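You operate a simulated robot arm through the tools that you are given. There is no shell and no other tool. Be economical: measure what you need, move in short steps, check, and stop when the job is done.

The job below is to be done with a simulated two-armed robot. You get a single attempt, and the scene is never put back.

## Task
Pick up the yellow-ringed cup with one hand, pass it to the other hand and put it on the lower shelf of the packing bench. Set down upright: yellow-ringed cup.
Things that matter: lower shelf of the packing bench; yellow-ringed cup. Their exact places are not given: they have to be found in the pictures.

The check looks at the end state, three seconds after you hand in, the way a careful person would. Anything else that was tipped, shoved, dropped, spilled or broken makes it a failure.

## Robot
Two 7-joint arms with two-finger grippers on one trunk, on a base that drives. Base frame: it is fixed to the floor where the robot stands at the start and does not move with it; the origin is under the middle of the robot, x ahead of it, y to its left, z up; the surface under the hand at the start is at about z = 800. Units: mm, degrees, N and s.
The left shoulder is at the start at [64, 216, 1169], the right one opposite. With the tool pointing down near the work surface each hand reaches from about 280 to 800 mm from the robot's upright axis, wherever it stands, measured 20 degrees to its own side. Places, roughly: lower shelf of the packing bench [4200, 3600, 300]; yellow-ringed cup (8x8x13 cm) [600, 200, 900]. Payload 3.18 kg a hand.
Tool frame (each hand has its own): the origin (TCP) lies between the finger pads and is the grasp point; the fingertips stand 30 mm ahead of it; z points along the fingers, y is the line along which they close. Largest opening 144 mm; the body of the gripper starts 103 mm behind the TCP.
Orientation is that of the tool frame in the base frame, as [roll, pitch, yaw] about the fixed x, y, z axes, in that order (R = Rz(yaw) Ry(pitch) Rx(roll)). With the fingers straight down and closing along the base's y, the tool's x points along the base's -x, its y along +y and its z along -z.

## Interface
- The arms move only by the tool move_arm. It takes "left_targets", "right_targets" or both (then of equal length, played together; a hand with none holds still); each is a list that holds one entry, the list of rows, each a list of 7 numbers: the turn, a rotation vector about the tool's x, y, z in units of 5 degrees (1.0 is 5 degrees), then the shift along the tool's x, y, z in units of 25 mm (1.0 is 25 mm), then the finger opening in mm, from 0 to 144. In form: [[[ax, ay, az, x, y, z, fingers], ...]]. A call has 1 to 10 rows; each row shifts and turns the commanded pose from where the row before left it, along the tool's axes as they then stand. A call with a number of a shift or a turn outside -1 to 1 is refused whole. Each row takes 0.2 s and may step no farther than 50 mm and 8.6 degrees from the row before; otherwise, or with a gripper value out of range, the whole call is refused. Where a pose cannot be reached the arm comes as near as it can. A force on the tool above 40 N (or 10 N above the force at the start of the call, whichever is more), or a blocked arm, ends the call early, and 0.2 s more pass. Each finger halts on what it meets, pressing with about 32 N; the grip force reading is that of the motor and also rises with nothing between the fingers. The clock runs only during rows and for 0.2 s after the last one: add rows that do not move to give the fingers time. The reply holds the time, the measured pose of the TCP, the force on the tool along the base axes, the opening and the grip force, in the units named above and with some noise, with the torque about the TCP (base axes, N m) and any sound that the robot's microphone picked up, and new pictures: "views" is both (left out), scene, wrist or none (wrist: the cameras of the hands that moved).
- Cameras (640 x 400 px; columns grow to the right, rows downward): "scene" is now at [145.3, 31.5, 1363.5]; the picture's right is [0.34, -0.94, 0.00], its down [-0.52, -0.19, -0.84] and it looks along [0.79, 0.29, -0.55] (base axes); focal length 272 px, centre (320, 200). "left" rides on the left gripper at [76, -16, -143] in its tool frame; the picture's right is [0.21, 0.98, 0.00], its down [-0.84, 0.18, -0.51] and it looks along [-0.50, 0.11, 0.86] (tool axes); focal length 218 px, centre (320, 200). "right" rides on the right gripper at [76, 16, -143] in its tool frame; the picture's right is [-0.21, 0.98, 0.00], its down [-0.84, -0.18, -0.51] and it looks along [-0.50, -0.11, 0.86] (tool axes); focal length 218 px, centre (320, 200).
- slide_trunk(by): slides the trunk up (or, below 0, down) by that many mm; the arms and the scene camera ride with it, the base frame stays. It gives what a move gives, with no picture.
- base_move(legs): drives the robot by 1 to 6 legs, each [ahead, left, turn to the left] in mm, mm and degrees, along the robot's own axes; the way and the turn of a leg run together, so that a leg with both is an arc; at most 1500 mm and 180 degrees a leg. The arms and the cameras ride along, it lands a little off, and it stops where it bumps. It gives what a move gives, and a new picture of the scene camera.
- aim_head(pan, tilt): turns the head with the scene camera to pan (to the left, within 80 degrees either way) and tilt (down, from -29 to 69), counted from straight ahead of the robot. It gives what a move gives, and a new picture of the scene camera.
- probe_pixels(camera, pixels): there is no depth. For up to 12 entries [column, row, z] of the newest picture of that camera ("zoom" is the newest enlarged one), the place [x, y] in the base frame at which the ray of that pixel passes the height z, good to about 2 mm. No time passes.
- enlarge(camera, box): a new picture of the part [left, top, right, bottom] of that camera's present view, enlarged. No time passes.
- finish_job(): hands the job in; it is judged then, once.

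Work in short steps. Measure before you move; look again where a grasp or a placing could have gone wrong, and mend it. You have 80 turns and 260 pictures in all, those below and enlarged ones among them. Open the grippers and draw the arms clear of the work before you hand the job in, unless the task says otherwise; then end with one line.

The tools are called as a command line: name --argument value ..., lists and objects as JSON in quotes. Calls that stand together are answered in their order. move_arm: Moves the arms, as the interface text tells. Its arguments: {"type":"object","properties":{"left_targets":{"type":"array"},"right_targets":{"type":"array"},"views":{"type":"string","enum":["both","scene","wrist","none"]}},"required":[]} The other tools are called the same way: slide_trunk (by) slides the trunk up or down; base_move (legs) drives the base; aim_head (pan, tilt) turns the head that bears the scene camera; probe_pixels (camera, pixels) gives the place at which the rays of pixels pass given heights; enlarge (camera, box) takes an enlarged picture of a part of a camera's view; finish_job () hands the job in.

At the start:

```text
time_s: 0.0
left_tool_pos: [472.2, 407.8, 1056.9]
left_tool_rot: [-179.9, -0.1, 180.0]
left_wrist_force: [-0.6, -0.5, 0.3]
left_ft_torque: [-0.08, 0.0, 0.02]
left_grip_width: 144.3
left_finger_force: 0.1
right_tool_pos: [419.2, -0.3, 1107.7]
right_tool_rot: [179.9, 0.0, 180.0]
right_wrist_force: [-0.2, -0.1, 0.4]
right_ft_torque: [0.0, -0.02, -0.03]
right_grip_width: 144.0
right_finger_force: 0.0
trunk travel left (down, up): [-250.0, 119.0]
robot x, y, heading: [3.0, 0.8, -0.2]
head pan, tilt: [20.0, 33.3]
```

scene: 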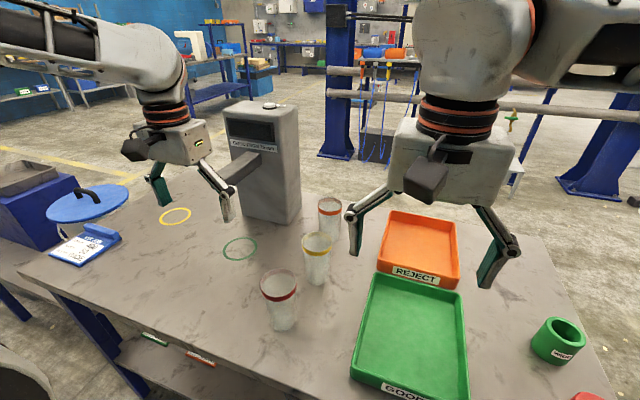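
right: 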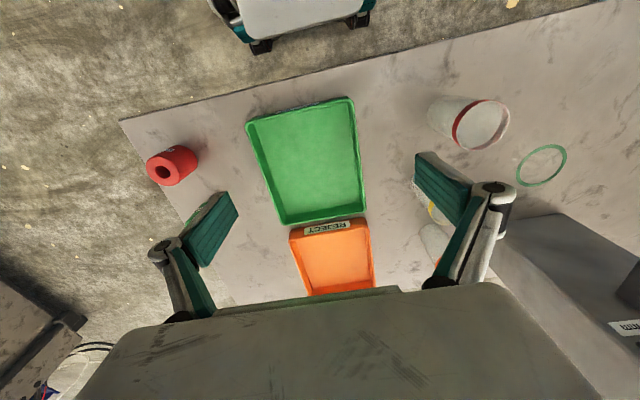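
left: 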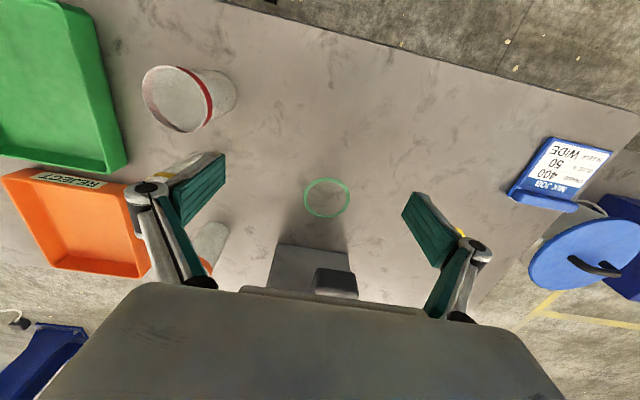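

The scene shows the yellow-ringed cup near (317,258), with one red-ringed cup at (280,300) and another at (330,215). I'll enlarge and measure.

enlarge --camera "scene" --box '[220, 180, 380, 340]'

probe_pixels --camera "scene" --pixels '[[317, 283, 800], [317, 236, 930], [281, 328, 800], [279, 275, 930], [330, 231, 800], [329, 202, 930], [270, 220, 800], [445, 287, 830], [380, 262, 830]]'

```text
2.50 times, centred on (300, 260) of scene
```

zoom: 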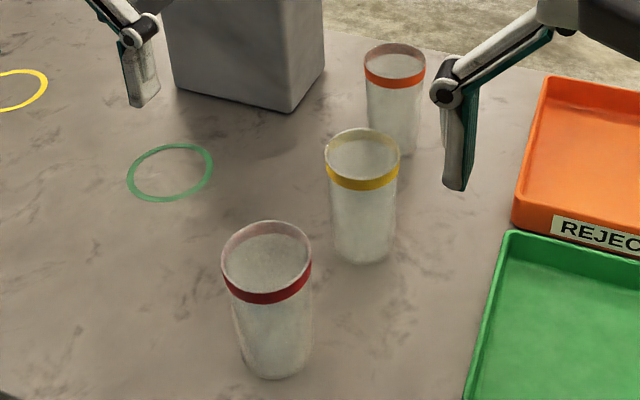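

```text
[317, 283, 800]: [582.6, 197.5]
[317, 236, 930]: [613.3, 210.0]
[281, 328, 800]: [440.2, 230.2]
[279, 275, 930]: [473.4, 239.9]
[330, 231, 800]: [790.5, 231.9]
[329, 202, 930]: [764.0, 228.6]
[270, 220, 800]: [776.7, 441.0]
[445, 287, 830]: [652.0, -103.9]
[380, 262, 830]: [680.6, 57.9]
```

Zoom puts the yellow cup's rim centre near scene (317,242), next to an orange-ringed and a red-ringed cup. Before choosing grasps, I'll look towards the packing bench.

aim_head --pan 41 --tilt 12

enlarge --camera "scene" --box '[220, 100, 420, 225]'

```text
time_s: 0.8
left_tool_pos: [472.4, 408.4, 1058.0]
left_tool_rot: [179.9, 0.0, 180.0]
left_wrist_force: [0.4, 0.8, 0.2]
left_ft_torque: [-0.04, 0.0, -0.03]
left_grip_width: 143.8
left_finger_force: 0.1
right_tool_pos: [419.0, 0.5, 1108.2]
right_tool_rot: [180.0, 0.0, -180.0]
right_wrist_force: [1.0, -0.1, 0.1]
right_ft_torque: [0.01, -0.01, 0.03]
right_grip_width: 143.9
right_finger_force: 0.0
trunk travel left (down, up): [-250.0, 119.0]
robot x, y, heading: [-4.1, -0.8, -0.0]
head pan, tilt: [41.0, 12.0]
```

scene: 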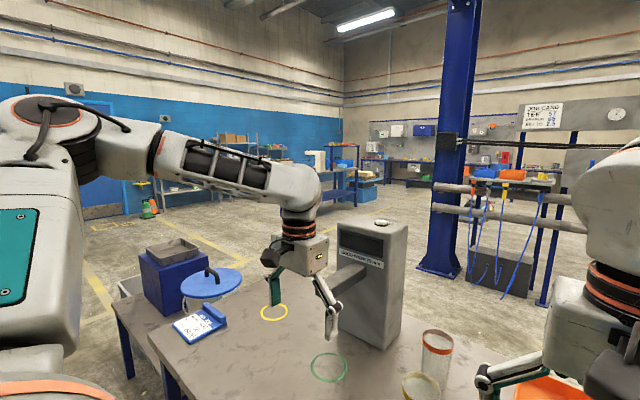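

```text
3.20 times, centred on (320, 162) of scene
```

zoom: 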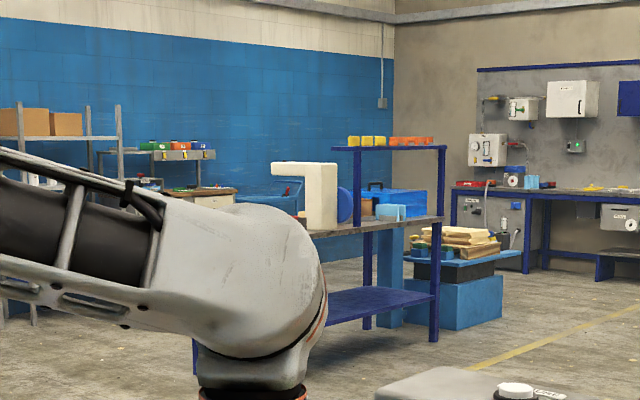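

The packing bench has a blue lower shelf with roughly 450 mm of clear space above it. So I plan a top grasp with the left hand, then the right hand will take the cup low down, tilted forward by 45°. I'll turn the head back and measure the cup precisely.

aim_head --pan 15 --tilt 45

enlarge --camera "scene" --box '[200, 100, 400, 225]'

```text
time_s: 1.8
left_tool_pos: [472.7, 407.3, 1058.1]
left_tool_rot: [179.9, 0.0, -179.9]
left_wrist_force: [-0.1, 0.3, 0.7]
left_ft_torque: [0.01, 0.0, 0.01]
left_grip_width: 143.9
left_finger_force: 0.0
right_tool_pos: [420.2, -1.2, 1108.6]
right_tool_rot: [-180.0, -0.1, 180.0]
right_wrist_force: [-0.9, -0.1, -0.7]
right_ft_torque: [-0.01, 0.0, 0.0]
right_grip_width: 143.9
right_finger_force: 0.0
trunk travel left (down, up): [-250.0, 119.0]
robot x, y, heading: [-0.6, 0.6, -0.1]
head pan, tilt: [15.0, 45.0]
```

scene: 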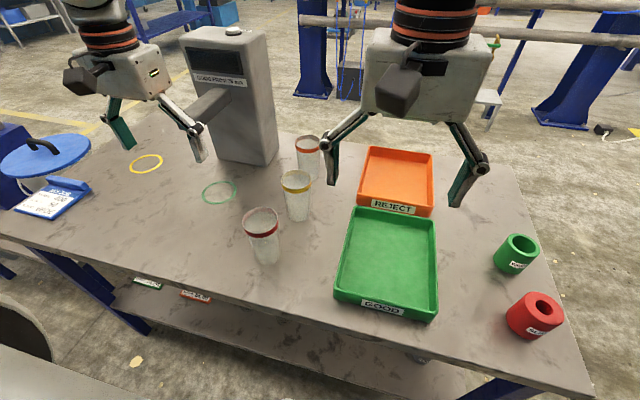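

```text
3.20 times, centred on (300, 162) of scene
```

zoom: 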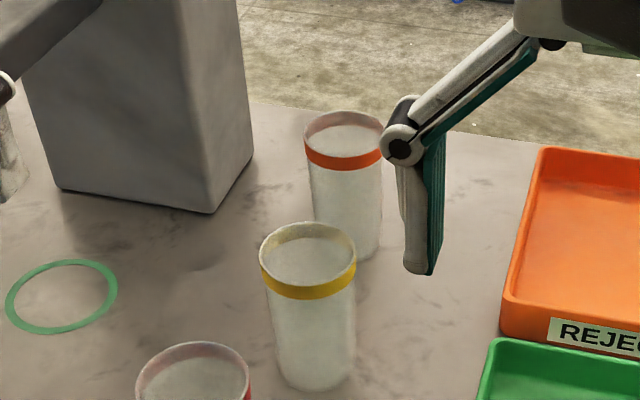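

The yellow cup's rim is at zoom columns 259–357 and rows 222–285, with its bottom edge near (315,390). I'll probe these.

probe_pixels --camera "zoom" --pixels '[[308, 251, 930], [260, 252, 930], [357, 250, 930], [308, 222, 930], [308, 281, 930], [315, 391, 800], [276, 370, 800], [355, 365, 800], [345, 130, 930]]'

```text
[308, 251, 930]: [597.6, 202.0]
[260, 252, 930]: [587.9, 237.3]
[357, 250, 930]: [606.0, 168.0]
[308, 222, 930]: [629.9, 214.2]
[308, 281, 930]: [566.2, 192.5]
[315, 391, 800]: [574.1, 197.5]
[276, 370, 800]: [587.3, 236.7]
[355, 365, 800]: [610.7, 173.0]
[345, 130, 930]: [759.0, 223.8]
```

The rim centre is about (598,203) with a radius of about 36, and the rim is at z≈930. I'll move the left hand over it at the current height while the right hand moves aside.

move_arm --left_targets '[[[0, 0, 0, 0, -0.9, 0, 144], [0, 0, 0, 0, -0.9, 0, 144], [0, 0, 0, 0, -0.9, 0, 144], [0, 0, 0, 0, -0.9, 0, 144], [0, 0, 0, -1, -0.9, 0, 144], [0, 0, 0, -1, -0.9, 0, 144], [0, 0, 0, -1, -0.9, 0, 144], [0, 0, 0, -1, -0.9, 0, 144], [0, 0, 0, -1, -0.96, 0, 144], [0, 0, 0, 0, 0, 0, 144]]]' --right_targets '[[[0, 0, 0, 0, -1, 0, 144], [0, 0, 0, 0, -1, 0, 144], [0, 0, 0, 0, -1, 0, 144], [0, 0, 0, 0, -1, 0, 144], [0, 0, 0, 0, -1, 0, 144], [0, 0, 0, 0, -1, 0, 144], [0, 0, 0, 0, 0, 0, 144], [0, 0, 0, 0, 0, 0, 144], [0, 0, 0, 0, 0, 0, 144], [0, 0, 0, 0, 0, 0, 144]]]'

```text
time_s: 4.0
left_tool_pos: [588.4, 211.8, 1058.1]
left_tool_rot: [180.0, 0.0, -179.9]
left_wrist_force: [0.5, 0.1, 0.2]
left_ft_torque: [0.01, 0.0, -0.02]
left_grip_width: 144.1
left_finger_force: 0.0
left hand out of reach, approached as far as the arm can: row 9
right_tool_pos: [419.2, -150.6, 1109.4]
right_tool_rot: [180.0, 0.0, 180.0]
right_wrist_force: [0.2, 0.0, -0.1]
right_ft_torque: [0.01, 0.02, -0.02]
right_grip_width: 144.0
right_finger_force: 0.0
trunk travel left (down, up): [-250.0, 119.0]
robot x, y, heading: [1.7, 0.8, -0.2]
head pan, tilt: [15.0, 45.0]
```

scene: 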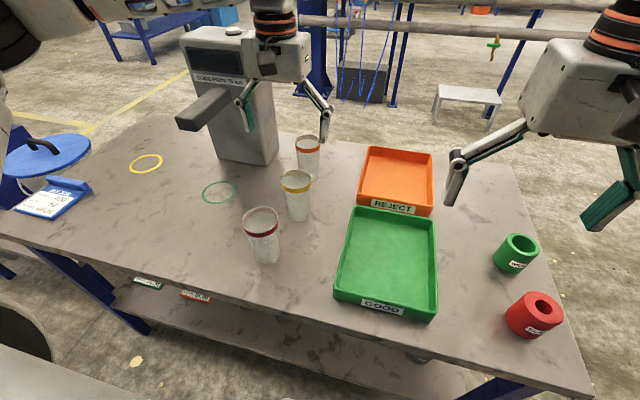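
right: 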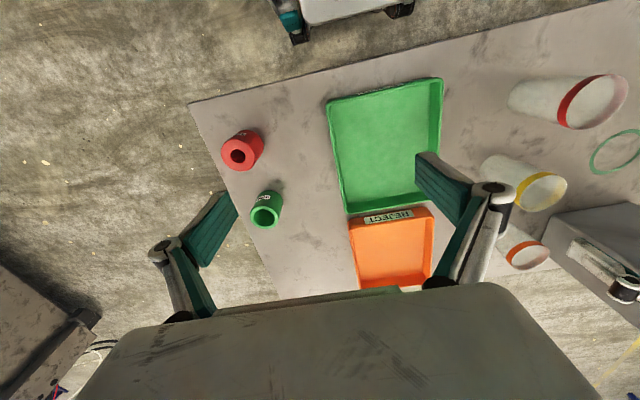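
left: 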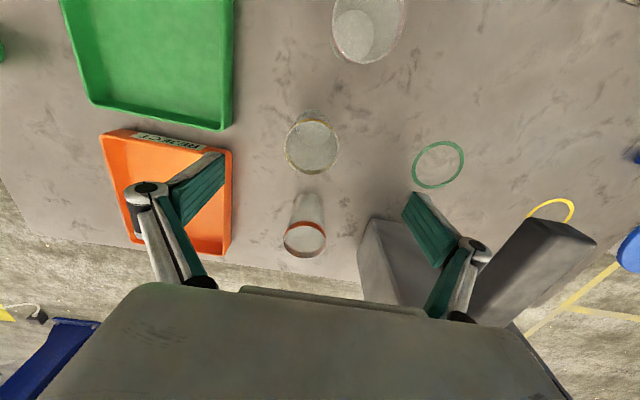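

The left hand stopped slightly short at (588,212) because of its reach at this height. I'll descend 50 mm, with fingertips still above the rim at about 978, and check.

move_arm --left_targets '[[[0, 0, 0, 0, 0, 1, 144], [0, 0, 0, 0, 0, 1, 144], [0, 0, 0, 0, 0, 0, 144]]]' --views "none"

```text
time_s: 4.8
left_tool_pos: [589.9, 213.0, 1007.3]
left_tool_rot: [179.9, 0.0, -180.0]
left_wrist_force: [0.0, 0.0, 0.6]
left_ft_torque: [0.02, -0.02, -0.02]
left_grip_width: 144.2
left_finger_force: 0.0
right_tool_pos: [418.1, -150.8, 1108.6]
right_tool_rot: [-180.0, -0.1, 180.0]
right_wrist_force: [0.1, 0.1, 0.3]
right_ft_torque: [0.02, -0.01, 0.0]
right_grip_width: 143.8
right_finger_force: 0.1
trunk travel left (down, up): [-250.0, 119.0]
robot x, y, heading: [1.1, -0.5, -0.2]
head pan, tilt: [15.0, 45.0]
```

Now I'll correct by +8 in x and −10 in y, then check the wrist view.

move_arm --left_targets '[[[0, 0, 0, -0.34, -0.4, 0, 144], [0, 0, 0, 0, 0, 0, 144]]]'

enlarge --camera "scene" --box '[200, 60, 400, 185]'

```text
time_s: 5.4
left_tool_pos: [591.5, 208.8, 1007.9]
left_tool_rot: [-180.0, 0.2, -180.0]
left_wrist_force: [0.4, 1.0, 0.0]
left_ft_torque: [-0.03, 0.0, 0.02]
left_grip_width: 144.3
left_finger_force: 0.2
left hand out of reach, approached as far as the arm can: row 1
right_tool_pos: [418.0, -149.9, 1109.6]
right_tool_rot: [179.9, 0.0, 179.9]
right_wrist_force: [0.7, 0.1, 0.0]
right_ft_torque: [-0.01, 0.02, -0.02]
right_grip_width: 143.8
right_finger_force: 0.0
trunk travel left (down, up): [-250.0, 119.0]
robot x, y, heading: [-2.2, -2.1, -0.0]
head pan, tilt: [15.0, 45.0]
```

scene: 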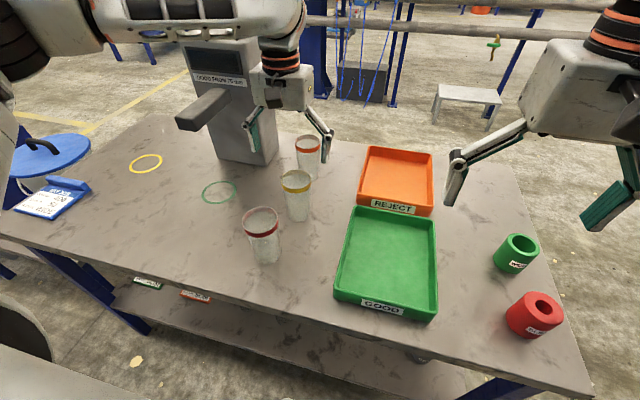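
left: 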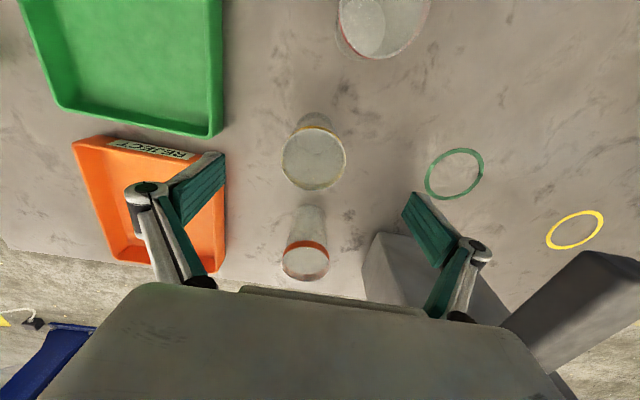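

```text
3.20 times, centred on (300, 122) of scene
```

zoom: 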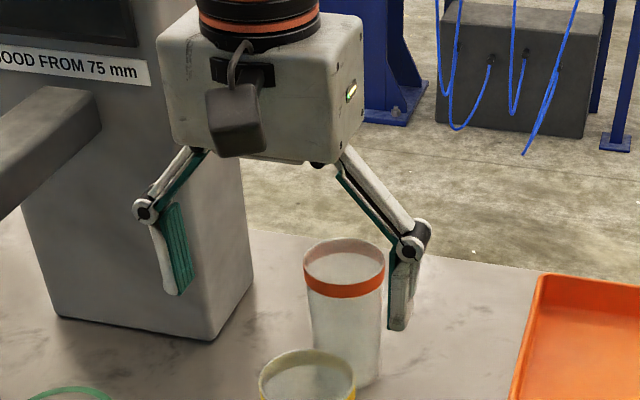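

Still about 7 mm short, but finger clearance is ample (36 mm each side). The arm reaches farther lower down, so I'll descend 50 mm while correcting.

move_arm --left_targets '[[[0, 0, 0, 0, 0, 1, 144], [0, 0, 0, 0, 0, 1, 144], [0, 0, 0, -0.25, -0.25, 0, 144], [0, 0, 0, 0, 0, 0, 144]]]' --views "wrist"

```text
time_s: 6.4
left_tool_pos: [589.1, 212.5, 960.8]
left_tool_rot: [-179.9, 0.1, 180.0]
left_wrist_force: [0.1, -0.2, -0.3]
left_ft_torque: [0.03, 0.03, 0.0]
left_grip_width: 143.9
left_finger_force: 0.0
left hand out of reach, approached as far as the arm can: row 2, 3
right_tool_pos: [419.9, -150.6, 1107.8]
right_tool_rot: [-179.9, 0.0, -180.0]
right_wrist_force: [0.2, 0.5, -1.3]
right_ft_torque: [0.03, -0.01, -0.03]
right_grip_width: 144.3
right_finger_force: 0.1
trunk travel left (down, up): [-250.0, 119.0]
robot x, y, heading: [-1.0, 0.8, -0.3]
head pan, tilt: [15.0, 45.0]
```

left: 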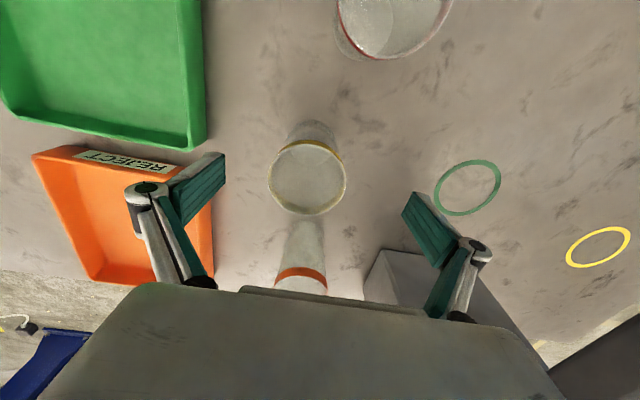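

Reach hasn't improved, so this looks like a joint limit rather than distance. I'll rise 25 mm and try a small yaw (harmless on a round cup) to see if it frees the arm.

move_arm --left_targets '[[[0, 0, 0, 0, 0, -1, 144], [0, 0, 1, 0, 0, 0, 144], [0, 0, 1, 0, 0, 0, 144], [0, 0, 1, 0, 0, 0, 144], [0, 0, 0, 0, 0, 0, 144]]]' --views "none"

```text
time_s: 7.6
left_tool_pos: [588.7, 213.8, 986.3]
left_tool_rot: [180.0, -0.1, 164.9]
left_wrist_force: [0.3, -0.5, -0.2]
left_ft_torque: [0.01, -0.02, 0.0]
left_grip_width: 143.9
left_finger_force: 0.1
right_tool_pos: [417.8, -149.9, 1108.6]
right_tool_rot: [179.9, 0.0, 180.0]
right_wrist_force: [-1.1, -0.4, -0.5]
right_ft_torque: [0.01, -0.01, -0.01]
right_grip_width: 143.7
right_finger_force: 0.1
trunk travel left (down, up): [-250.0, 119.0]
robot x, y, heading: [0.6, -2.2, 0.3]
head pan, tilt: [15.0, 45.0]
```

The yaw worked (now 165°). Next I'll shift by (+9,−11) in base axes with this yaw and see whether it is reached.

move_arm --left_targets '[[[0, 0, 0, -0.46, -0.33, 0, 144], [0, 0, 0, 0, 0, 0, 144]]]' --views "none"

```text
time_s: 8.2
left_tool_pos: [589.6, 209.3, 986.0]
left_tool_rot: [-179.9, 0.2, 165.0]
left_wrist_force: [0.3, -0.1, 0.7]
left_ft_torque: [0.01, 0.03, 0.01]
left_grip_width: 143.8
left_finger_force: 0.0
left hand out of reach, approached as far as the arm can: row 1
right_tool_pos: [418.7, -149.6, 1108.6]
right_tool_rot: [180.0, 0.1, 179.9]
right_wrist_force: [0.5, 0.2, 0.3]
right_ft_torque: [0.03, -0.01, 0.0]
right_grip_width: 144.0
right_finger_force: 0.0
trunk travel left (down, up): [-250.0, 119.0]
robot x, y, heading: [3.2, -0.6, 0.1]
head pan, tilt: [15.0, 45.0]
```

The limit isn't yaw. A small base move will bring the cup within reach, so I'll check where the table's near edge is first.

probe_pixels --camera "scene" --pixels '[[100, 272, 800], [300, 325, 800], [450, 365, 800], [120, 318, 100], [400, 395, 300]]'

```text
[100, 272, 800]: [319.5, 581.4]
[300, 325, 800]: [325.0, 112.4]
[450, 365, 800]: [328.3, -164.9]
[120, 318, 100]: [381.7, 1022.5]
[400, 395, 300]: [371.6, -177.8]
```

The table edge is at x≈322, so I'd rather not drive forward. The shortfall points forward and inward, so I'll raise the hand and shift the base 60 mm to the right.

move_arm --left_targets '[[[0, 0, -1, 0, 0, -1, 144], [0, 0, -1, 0, 0, -1, 144], [0, 0, -1, 0, 0, 0, 144]]]' --views "none"

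base_move --legs '[[0, -60, 0]]'

```text
time_s: 9.0
left_tool_pos: [590.7, 210.2, 1034.9]
left_tool_rot: [-180.0, 0.0, -180.0]
left_wrist_force: [0.5, -0.3, -0.4]
left_ft_torque: [0.02, -0.04, -0.05]
left_grip_width: 143.7
left_finger_force: 0.1
right_tool_pos: [418.3, -149.8, 1108.4]
right_tool_rot: [179.9, 0.0, 180.0]
right_wrist_force: [0.5, 0.2, 0.3]
right_ft_torque: [0.01, 0.0, 0.01]
right_grip_width: 144.0
right_finger_force: 0.1
trunk travel left (down, up): [-250.0, 119.0]
robot x, y, heading: [0.4, -2.3, 0.2]
head pan, tilt: [15.0, 45.0]
```

```text
time_s: 10.2
left_tool_pos: [590.6, 149.6, 1035.4]
left_tool_rot: [-179.9, 0.0, -180.0]
left_wrist_force: [0.2, -0.9, -0.1]
left_ft_torque: [0.05, -0.01, -0.01]
left_grip_width: 144.3
left_finger_force: 0.2
right_tool_pos: [418.1, -210.7, 1109.0]
right_tool_rot: [179.9, 0.1, -179.9]
right_wrist_force: [-0.5, 0.2, 0.5]
right_ft_torque: [0.05, 0.01, 0.01]
right_grip_width: 144.2
right_finger_force: 0.0
trunk travel left (down, up): [-250.0, 119.0]
robot x, y, heading: [-1.7, -62.7, -0.0]
head pan, tilt: [15.0, 45.0]
```

scene: 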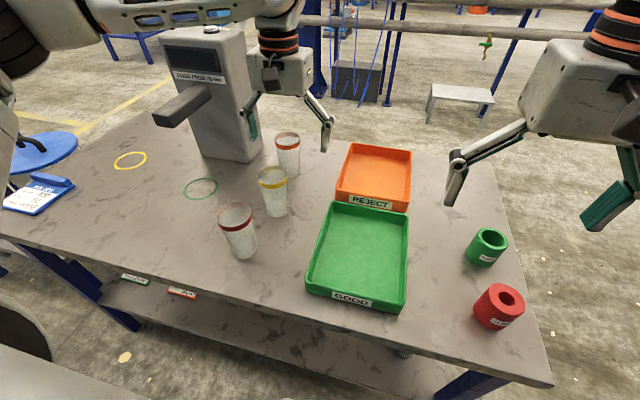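

The base moved cleanly by 60 mm. Now I'll bring the left hand to (598,203) by moving +53 in y and +8 in x.

move_arm --left_targets '[[[0, 0, 0, 0, 1, 0, 144], [0, 0, 0, 0, 1, 0, 144], [0, 0, 0, -0.3, 0.13, 0, 144], [0, 0, 0, 0, 0, 0, 144]]]'

probe_pixels --camera "scene" --pixels '[[272, 177, 930], [278, 215, 800]]'

```text
time_s: 11.2
left_tool_pos: [597.6, 204.6, 1036.1]
left_tool_rot: [180.0, 0.1, -179.9]
left_wrist_force: [-0.1, -0.1, 0.0]
left_ft_torque: [0.02, -0.01, -0.01]
left_grip_width: 144.2
left_finger_force: 0.1
right_tool_pos: [419.0, -209.1, 1108.8]
right_tool_rot: [-180.0, 0.0, 180.0]
right_wrist_force: [-0.9, 0.3, -0.1]
right_ft_torque: [-0.02, 0.01, 0.0]
right_grip_width: 144.1
right_finger_force: 0.0
trunk travel left (down, up): [-250.0, 119.0]
robot x, y, heading: [-0.8, -59.4, 0.1]
head pan, tilt: [15.0, 45.0]
```

scene: 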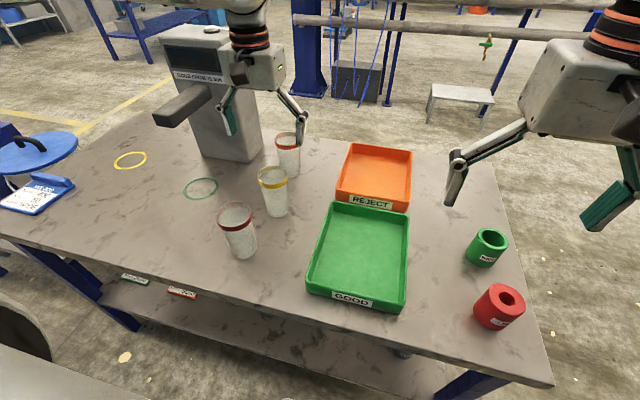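
left: 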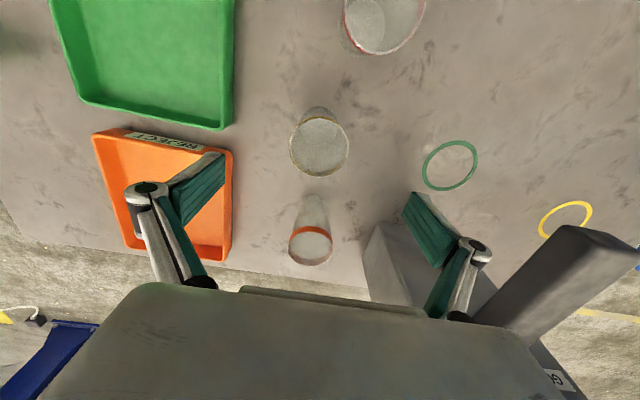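

```text
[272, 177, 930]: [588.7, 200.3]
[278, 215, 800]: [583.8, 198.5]
```

Reached (597.6,204.6). I'll cross-check the rim centre through the left wrist camera, with the rim at about (291–350, 117–177).

probe_pixels --camera "left" --pixels '[[319, 147, 930], [290, 148, 930], [350, 147, 930], [319, 117, 930], [320, 176, 930], [312, 255, 930]]'

enlarge --camera "left" --box '[220, 90, 420, 215]'

```text
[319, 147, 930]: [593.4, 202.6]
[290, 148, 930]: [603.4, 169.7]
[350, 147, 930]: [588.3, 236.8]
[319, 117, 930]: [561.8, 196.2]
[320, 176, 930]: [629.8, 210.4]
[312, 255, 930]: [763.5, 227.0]
```

```text
3.20 times, centred on (320, 152) of left
```

zoom: 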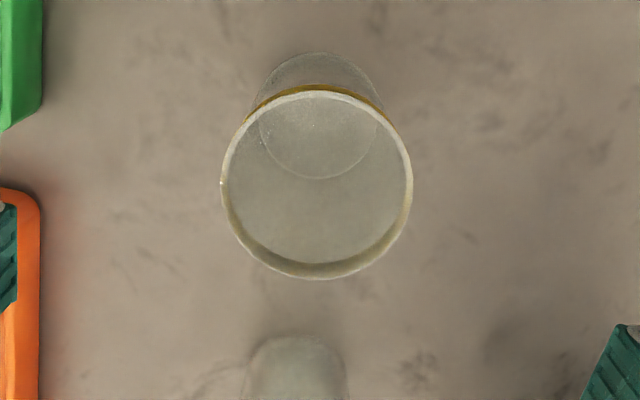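

The cup is empty and its centre is about (596,203), so the hand is aligned. I'll descend to z≈914, so the grip stays in the top part and leaves room below for the other hand.

move_arm --left_targets '[[[0, 0, 0, 0, 0, 1, 144], [0, 0, 0, 0, 0, 1, 144], [0, 0, 0, 0, 0, 1, 144], [0, 0, 0, 0, 0, 1, 144], [0, 0, 0, 0, 0, 0.88, 144], [0, 0, 0, 0, 0, 0, 144]]]'

```text
time_s: 12.6
left_tool_pos: [597.9, 203.7, 912.8]
left_tool_rot: [-180.0, 0.1, 180.0]
left_wrist_force: [0.1, -0.1, 0.0]
left_ft_torque: [0.04, -0.02, -0.03]
left_grip_width: 144.1
left_finger_force: 0.1
right_tool_pos: [417.3, -209.4, 1109.9]
right_tool_rot: [-180.0, 0.0, 180.0]
right_wrist_force: [-0.9, 0.8, -0.5]
right_ft_torque: [0.04, -0.01, 0.01]
right_grip_width: 143.8
right_finger_force: 0.0
trunk travel left (down, up): [-250.0, 119.0]
robot x, y, heading: [0.5, -59.1, 0.2]
head pan, tilt: [15.0, 45.0]
```

scene: 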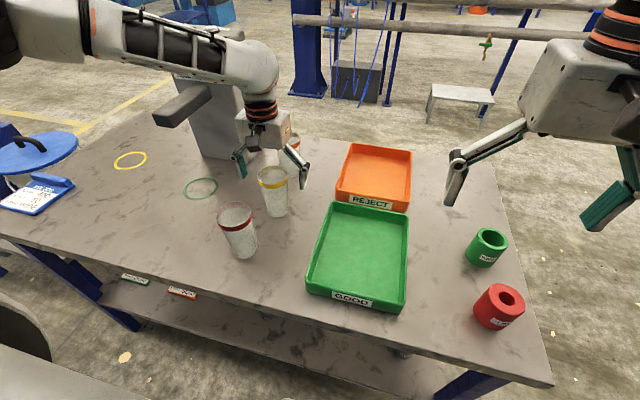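
left: 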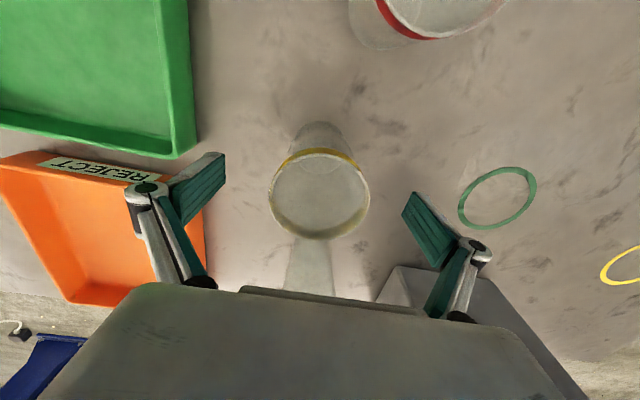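

The rim is centred between the fingers in the wrist view: rim centre (320,193) against a projected TCP of (320,192). I'll close gently in steps.

move_arm --left_targets '[[[0, 0, 0, 0, 0, 0, 120], [0, 0, 0, 0, 0, 0, 100], [0, 0, 0, 0, 0, 0, 85], [0, 0, 0, 0, 0, 0, 75], [0, 0, 0, 0, 0, 0, 68], [0, 0, 0, 0, 0, 0, 60], [0, 0, 0, 0, 0, 0, 50], [0, 0, 0, 0, 0, 0, 50]]]'

```text
time_s: 14.4
left_tool_pos: [598.6, 203.8, 912.9]
left_tool_rot: [-179.9, 0.0, -180.0]
left_wrist_force: [0.2, 1.3, 2.3]
left_ft_torque: [0.08, -0.04, -0.01]
left_grip_width: 64.4
left_finger_force: 32.0
right_tool_pos: [418.4, -209.3, 1107.0]
right_tool_rot: [-180.0, 0.0, 180.0]
right_wrist_force: [0.0, 0.0, -0.2]
right_ft_torque: [-0.03, 0.03, -0.02]
right_grip_width: 144.2
right_finger_force: 0.0
trunk travel left (down, up): [-250.0, 119.0]
robot x, y, heading: [-0.4, -61.0, 0.2]
head pan, tilt: [15.0, 45.0]
```

scene: 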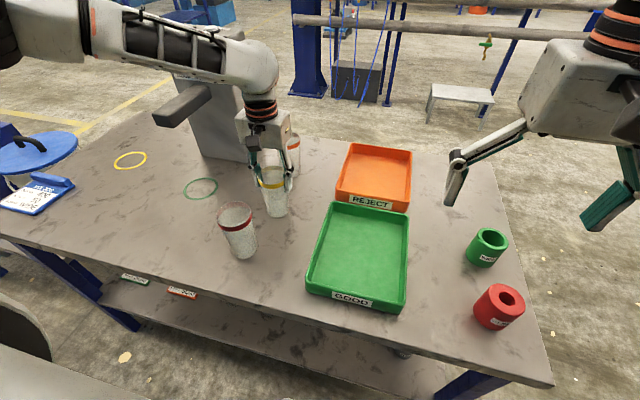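
left: 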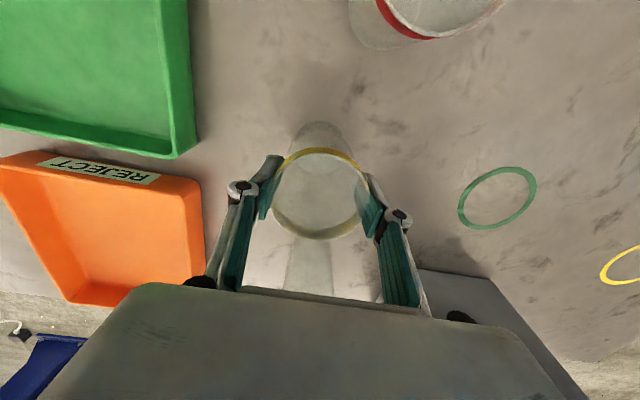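

Gripped at 64 mm with 32 N. I'll lift 100 mm.

move_arm --left_targets '[[[0, 0, 0, 0, 0, -0.5, 50], [0, 0, 0, 0, 0, -0.5, 50], [0, 0, 0, 0, 0, -1, 50], [0, 0, 0, 0, 0, -1, 50], [0, 0, 0, 0, 0, -1, 50], [0, 0, 0, 0, 0, -1, 50], [0, 0, 0, 0, 0, 0, 50]]]'

```text
time_s: 16.0
left_tool_pos: [597.4, 202.5, 1037.5]
left_tool_rot: [-180.0, 0.0, -179.9]
left_wrist_force: [0.8, 0.2, -0.5]
left_ft_torque: [0.01, 0.0, 0.02]
left_grip_width: 64.5
left_finger_force: 32.2
right_tool_pos: [419.7, -208.6, 1109.3]
right_tool_rot: [-180.0, 0.0, -179.9]
right_wrist_force: [0.3, 0.5, -0.1]
right_ft_torque: [-0.03, -0.01, -0.01]
right_grip_width: 144.0
right_finger_force: 0.1
trunk travel left (down, up): [-250.0, 119.0]
robot x, y, heading: [1.4, -59.8, 0.1]
head pan, tilt: [15.0, 45.0]
```

scene: 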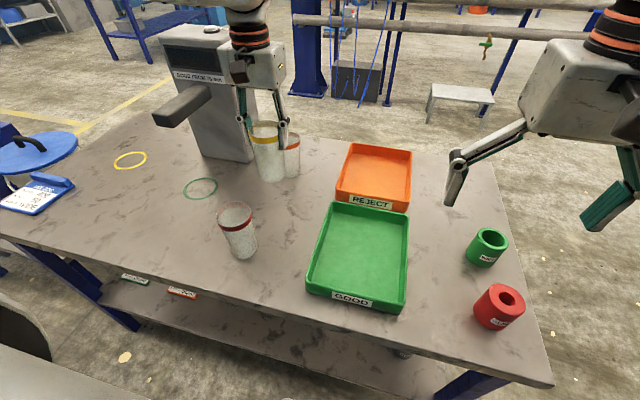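
left: 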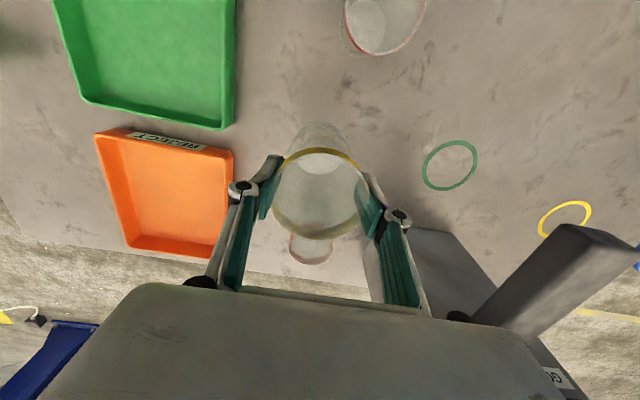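

The cup is lifted, with its bottom at about 925. I'll raise it above the other rims and take it diagonally to the handover place (400,0). Meanwhile the right hand moves out and yaws 45° for a forward-left approach.

move_arm --left_targets '[[[0, 0, 0, 0, 0, -1, 50], [0, 0, 0, 0, 0, -1, 50], [0, 0, 0, 0.98, -1, 0, 50], [0, 0, 0, 0.98, -1, 0, 50], [0, 0, 0, 0.98, -1, 0, 50], [0, 0, 0, 0.98, -1, 0, 50], [0, 0, 0, 0.98, -1, 0, 50], [0, 0, 0, 0.98, -1, 0, 50], [0, 0, 0, 0.98, -1, 0, 50], [0, 0, 0, 0.98, -1, 0, 50]]]' --right_targets '[[[0, 0, 0, 0.5, -1, 0, 144], [0, 0, -1, 0, 0, 0, 144], [0, 0, -1, 0, 0, 0, 144], [0, 0, -1, 0, 0, 0, 144], [0, 0, -1, 0, 0, 0, 144], [0, 0, -1, 0, 0, 0, 144], [0, 0, -1, 0, 0, 0, 144], [0, 0, -1, 0, 0, 0, 144], [0, 0, -1, 0, 0, 0, 144], [0, 0, -1, 0, 0, 0, 144]]]'

```text
time_s: 18.2
left_tool_pos: [491.5, 94.2, 1087.7]
left_tool_rot: [-180.0, 0.1, -179.8]
left_wrist_force: [-1.1, 0.0, -0.2]
left_ft_torque: [-0.05, -0.01, -0.02]
left_grip_width: 64.2
left_finger_force: 32.0
left hand out of reach, approached as far as the arm can: row 7, 8, 9, 10
right_tool_pos: [406.0, -234.8, 1108.8]
right_tool_rot: [-179.9, 0.1, -145.0]
right_wrist_force: [-0.1, -0.5, 0.0]
right_ft_torque: [-0.01, -0.04, 0.0]
right_grip_width: 144.1
right_finger_force: 0.0
right hand out of reach, approached as far as the arm can: row 9, 10
trunk travel left (down, up): [-250.0, 119.0]
robot x, y, heading: [1.5, -64.9, -0.1]
head pan, tilt: [15.0, 45.0]
```

scene: 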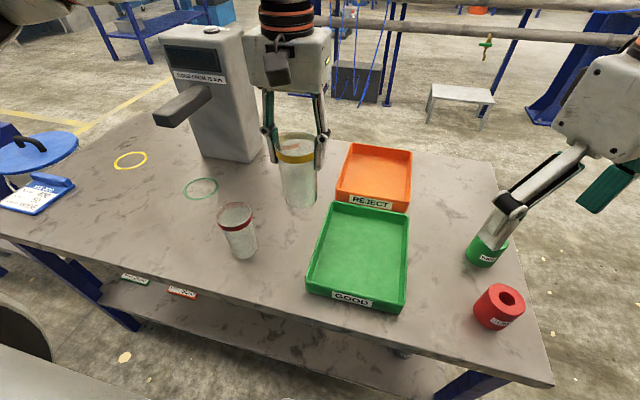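
right: 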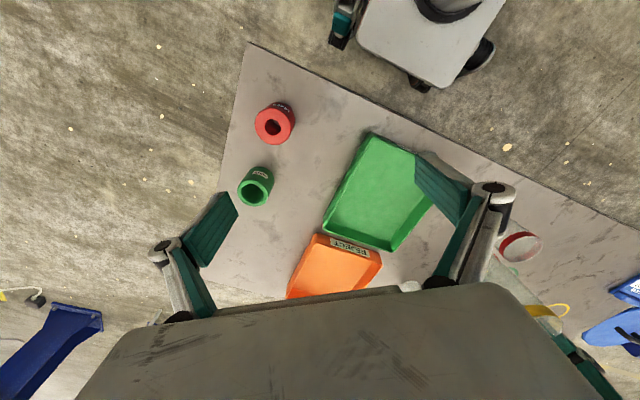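
left: 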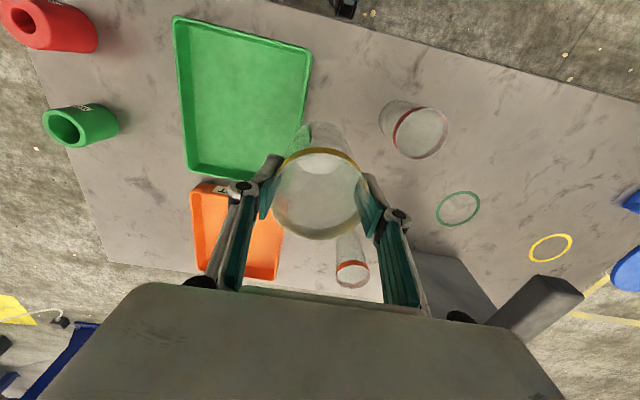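

The left hand stopped at (491,94) and the right yaw stopped at −145°; both are joint limits. The grip is still solid. I'll test whether tilting frees the right arm, and whether opposite yaw frees the left arm inward.

move_arm --left_targets '[[[0, 0, -1, 0, 0, 0, 50], [0, 0, -1, 0, 0, 0, 50], [0, 0, -1, 0, 0, 0, 50], [0, 0, 0, 0, -1, 0, 50], [0, 0, 0, 0, -1, 0, 50], [0, 0, 0, 0, 0, 0, 50], [0, 0, 0, 0, 0, 0, 50], [0, 0, 0, 0, 0, 0, 50], [0, 0, 0, 0, 0, 0, 50], [0, 0, 0, 0, 0, 0, 50]]]' --right_targets '[[[0, -1, 0, 0, 0, 0, 144], [0, -1, 0, 0, 0, 0, 144], [0, -1, 0, 0, 0, 0, 144], [0, -1, 0, 0, 0, 0, 144], [0, -1, 0, 0, 0, 0, 144], [0, -1, 0, 0, 0, 0, 144], [0, -1, 0, 0, 0, 0, 144], [0, -1, 0, 0, 0, 0, 144], [0, -1, 0, 0, 0, 0, 144], [0, 0, 0, 0, 0, 0, 144]]]' --views "scene"

```text
time_s: 20.4
left_tool_pos: [491.9, 95.3, 1088.1]
left_tool_rot: [179.9, 0.0, -164.9]
left_wrist_force: [0.5, 0.1, 0.1]
left_ft_torque: [0.04, 0.01, 0.0]
left_grip_width: 64.3
left_finger_force: 32.3
left hand out of reach, approached as far as the arm can: row 4, 5
right_tool_pos: [447.1, -231.2, 1134.3]
right_tool_rot: [179.9, 44.9, -145.0]
right_wrist_force: [0.3, 0.0, 0.1]
right_ft_torque: [-0.03, -0.01, -0.02]
right_grip_width: 143.9
right_finger_force: 0.1
right hand out of reach, approached as far as the arm can: row 7, 8, 9
trunk travel left (down, up): [-250.0, 119.0]
robot x, y, heading: [-1.3, -59.1, -0.1]
head pan, tilt: [15.0, 45.0]
```

scene: 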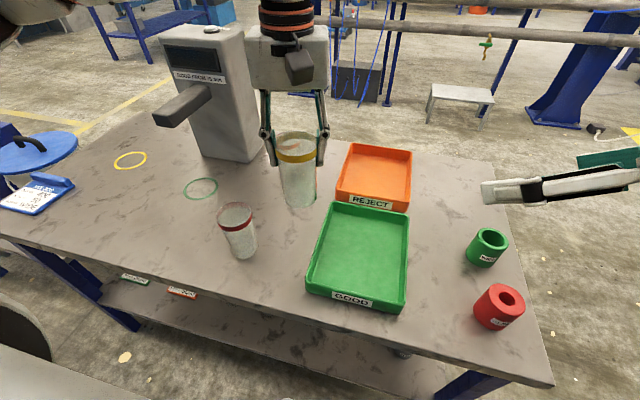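

The right hand now holds a 45° tilt. The left can't move further inward, so I'll hand over where it is, at (491,94). I'll yaw the left to align its closing line with the right's approach, then swing the right to azimuth 55° and move it toward the cup.

move_arm --left_targets '[[[0, 0, 1, 0, 0, 0, 50], [0, 0, 1, 0, 0, 0, 50], [0, 0, 1, 0, 0, 0, 50], [0, 0, 1, 0, 0, 0, 50], [0, 0, 1, 0, 0, 0, 50], [0, 0, 1, 0, 0, 0, 50], [0, 0, 1, 0, 0, 0, 50], [0, 0, 1, 0, 0, 0, 50], [0, 0, 1, 0, 0, 0, 50], [0, 0, 1, 0, 0, 0, 50]]]' --right_targets '[[[-0.707, 0, -0.707, 0, 0, 0, 144], [-0.707, 0, -0.707, 0, 0, 0, 144], [-0.707, 0, -0.707, 0, 0, 0, 144], [-0.707, 0, -0.707, 0, 0, 0, 144], [0, 0, 0, -0.579, 0.574, 0.579, 144], [0, 0, 0, -0.579, 0.574, 0.579, 144], [0, 0, 0, -0.579, 0.574, 0.579, 144], [0, 0, 0, -0.579, 0.574, 0.579, 144], [0, 0, 0, 0, 0, 0, 144], [0, 0, 0, 0, 0, 0, 144]]]' --views "scene"

```text
time_s: 22.6
left_tool_pos: [492.0, 95.1, 1088.9]
left_tool_rot: [180.0, 0.1, 144.9]
left_wrist_force: [0.7, 0.7, -1.4]
left_ft_torque: [0.05, 0.01, -0.02]
left_grip_width: 63.8
left_finger_force: 31.9
right_tool_pos: [441.2, -122.4, 1126.2]
right_tool_rot: [-180.0, 45.1, -125.0]
right_wrist_force: [-0.1, 0.5, -0.4]
right_ft_torque: [-0.01, 0.02, 0.01]
right_grip_width: 143.8
right_finger_force: 0.1
right hand out of reach, approached as far as the arm can: row 4
trunk travel left (down, up): [-250.0, 119.0]
robot x, y, heading: [-1.2, -59.8, -0.1]
head pan, tilt: [15.0, 45.0]
```

scene: 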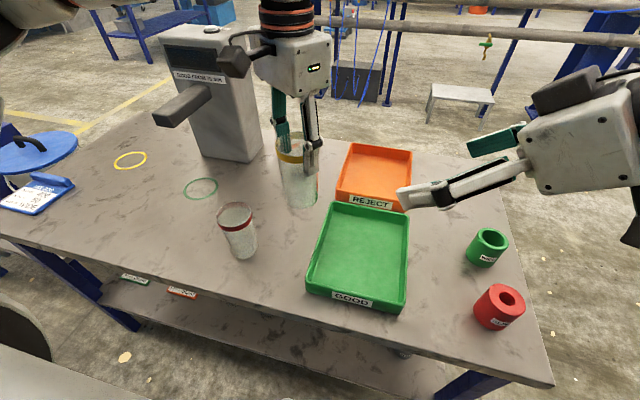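

The alignment is good: the left closing line and the right approach are both at azimuth 55°. I'll move the right hand to a pre-grasp point about 130 mm back along its approach, then look.

move_arm --right_targets '[[[0, 0, 0, -0.572, 0.665, 0.73, 144], [0, 0, 0, -0.572, 0.665, 0.73, 144], [0, 0, 0, -0.572, 0.665, 0.73, 144], [0, 0, 0, -0.572, 0.665, 0.73, 144], [0, 0, 0, -0.572, 0.665, 0.73, 144], [0, 0, 0, 0, 0, 0, 144]]]'

enlarge --camera "scene" --box '[240, 60, 480, 210]'

```text
time_s: 24.0
left_tool_pos: [490.8, 94.7, 1089.2]
left_tool_rot: [180.0, 0.1, 145.0]
left_wrist_force: [0.2, 0.3, -0.2]
left_ft_torque: [0.02, 0.02, 0.0]
left_grip_width: 64.2
left_finger_force: 31.8
right_tool_pos: [441.0, 17.5, 1113.5]
right_tool_rot: [180.0, 45.0, -125.1]
right_wrist_force: [-0.4, -0.5, 0.2]
right_ft_torque: [0.01, 0.01, 0.04]
right_grip_width: 144.0
right_finger_force: 0.1
trunk travel left (down, up): [-250.0, 119.0]
robot x, y, heading: [-4.7, -61.5, -0.1]
head pan, tilt: [15.0, 45.0]
```

scene: 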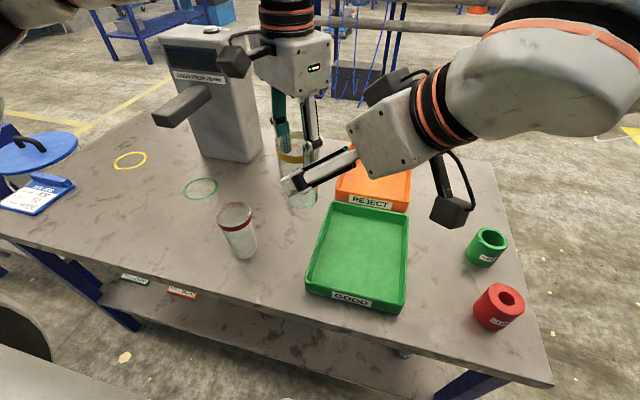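
right: 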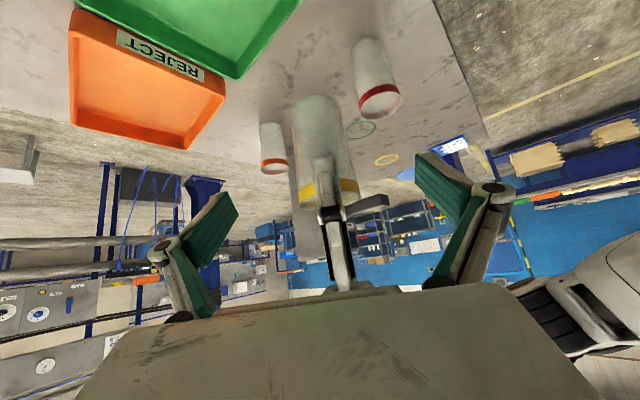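

```text
2.67 times, centred on (360, 135) of scene
```

zoom: 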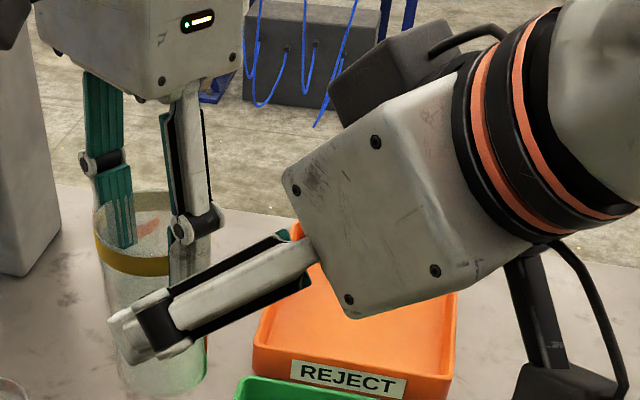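

The enlarged view shows the gripper bodies are thicker than I assumed. Approaching along the left's closing line would hit its near knuckle. I'll make both closing lines parallel instead: left yaw towards −145°, right to azimuth 35° and 35° below horizontal, with the right backed off a little first.

move_arm --left_targets '[[[0, 0, 0, 0, 0, 0, 50], [0, 0, -1, 0, 0, 0, 50], [0, 0, -1, 0, 0, 0, 50], [0, 0, -1, 0, 0, 0, 50], [0, 0, -1, 0, 0, 0, 50], [0, 0, -1, 0, 0, 0, 50], [0, 0, -1, 0, 0, 0, 50], [0, 0, -1, 0, 0, 0, 50], [0, 0, -1, 0, 0, 0, 50], [0, 0, -1, 0, 0, 0, 50]]]' --right_targets '[[[0, 0, 0, 0, -0.5, -1, 144], [0, 0, 0, 0, -0.5, -1, 144], [0.707, 0, 0.707, 0, 0, 0, 144], [0.707, 0, 0.707, 0, 0, 0, 144], [0.707, 0, 0.707, 0, 0, 0, 144], [0.707, 0, 0.707, 0, 0, 0, 144], [0, -1, 0, 0, 0, 0, 144], [0, -1, 0, 0, 0, 0, 144], [0, 0, 0, 0, 0, 0, 144], [0, 0, 0, 0, 0, 0, 144]]]' --views "none"

move_arm --left_targets '[[[0, 0, -1, 0, 0, 0, 50], [0, 0, -1, 0, 0, 0, 50], [0, 0, -1, 0, 0, 0, 50], [0, 0, -1, 0, 0, 0, 50], [0, 0, -1, 0, 0, 0, 50], [0, 0, 0, 0, 0, 0, 50]]]' --views "scene"

```text
time_s: 26.2
left_tool_pos: [491.8, 95.3, 1089.4]
left_tool_rot: [180.0, 0.0, -170.0]
left_wrist_force: [0.0, -0.2, -0.4]
left_ft_torque: [0.01, -0.03, -0.02]
left_grip_width: 64.3
left_finger_force: 32.3
right_tool_pos: [439.2, -25.2, 1148.3]
right_tool_rot: [-179.9, 55.1, -145.0]
right_wrist_force: [-0.1, 1.3, -0.7]
right_ft_torque: [0.0, -0.01, 0.02]
right_grip_width: 144.0
right_finger_force: 0.0
trunk travel left (down, up): [-250.0, 119.0]
robot x, y, heading: [0.7, -56.3, 0.1]
head pan, tilt: [15.0, 45.0]
```

```text
time_s: 27.6
left_tool_pos: [490.9, 95.8, 1088.3]
left_tool_rot: [-180.0, -0.1, -144.9]
left_wrist_force: [-0.2, -0.4, -0.8]
left_ft_torque: [0.03, -0.02, -0.01]
left_grip_width: 63.9
left_finger_force: 32.4
right_tool_pos: [440.0, -24.7, 1148.6]
right_tool_rot: [180.0, 55.1, -145.0]
right_wrist_force: [-0.1, -0.1, 0.4]
right_ft_torque: [0.01, 0.01, 0.02]
right_grip_width: 144.1
right_finger_force: 0.0
trunk travel left (down, up): [-250.0, 119.0]
robot x, y, heading: [-2.7, -59.8, 0.1]
head pan, tilt: [15.0, 45.0]
```

scene: 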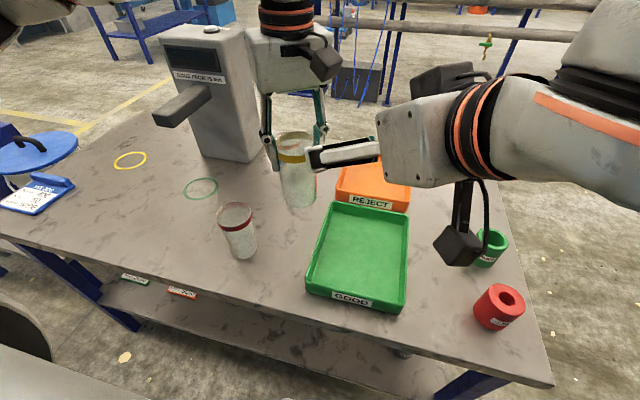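

Both poses are reached. I'll move the right hand to its pre-grasp point (400,31,1089), on the line to a grasp at (487,93,1014).

move_arm --right_targets '[[[0, 0, 0, 0.66, 0.92, 0.453, 144], [0, 0, 0, 0.66, 0.92, 0.453, 144], [0, 0, 0, 0.66, 0.92, 0.453, 144], [0, 0, 0, 0, 0, 0, 144]]]'

enlarge --camera "scene" --box '[200, 60, 440, 210]'

```text
time_s: 28.6
left_tool_pos: [491.0, 94.9, 1088.6]
left_tool_rot: [180.0, 0.0, -145.0]
left_wrist_force: [0.0, -0.3, -0.4]
left_ft_torque: [-0.02, -0.01, 0.01]
left_grip_width: 64.0
left_finger_force: 32.3
right_tool_pos: [400.0, 30.6, 1089.1]
right_tool_rot: [-180.0, 55.2, -145.0]
right_wrist_force: [0.1, 0.1, -0.1]
right_ft_torque: [-0.02, 0.01, 0.03]
right_grip_width: 144.0
right_finger_force: 0.1
trunk travel left (down, up): [-250.0, 119.0]
robot x, y, heading: [-1.3, -58.9, 0.3]
head pan, tilt: [15.0, 45.0]
```

scene: 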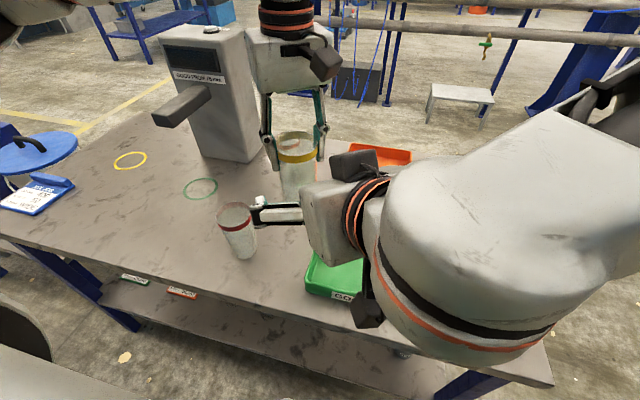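
right: 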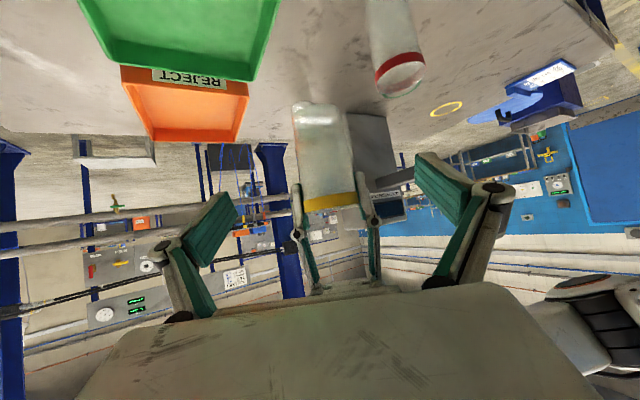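

```text
2.67 times, centred on (320, 135) of scene
```

zoom: 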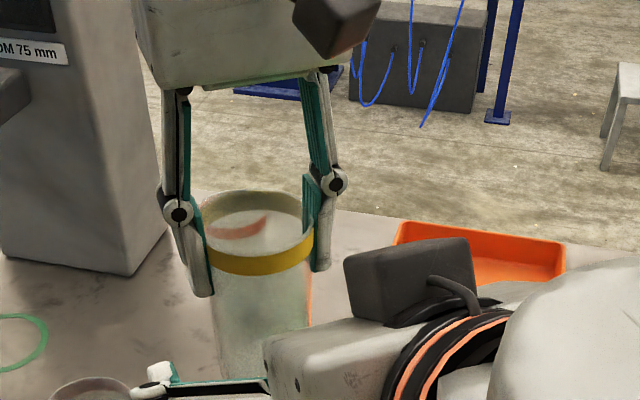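

Before advancing, I'll check that the dark box on the right wrist (zoom 347–475, 238–325) clears the left wrist camera (zoom 295–380, 0–58).

probe_pixels --camera "zoom" --pixels '[[347, 258, 1150], [347, 258, 1200], [347, 258, 1250], [468, 238, 1150], [468, 238, 1200], [468, 238, 1250], [330, 58, 1180], [330, 58, 1200], [330, 58, 1230], [295, 20, 1200], [375, 10, 1200]]'

```text
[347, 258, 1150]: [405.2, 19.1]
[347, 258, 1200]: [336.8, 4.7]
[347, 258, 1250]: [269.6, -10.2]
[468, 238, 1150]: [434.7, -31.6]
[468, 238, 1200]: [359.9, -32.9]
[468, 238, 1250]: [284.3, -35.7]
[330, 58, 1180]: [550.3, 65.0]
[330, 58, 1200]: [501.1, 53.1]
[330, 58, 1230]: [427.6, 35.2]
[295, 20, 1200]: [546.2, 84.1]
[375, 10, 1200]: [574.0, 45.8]
```

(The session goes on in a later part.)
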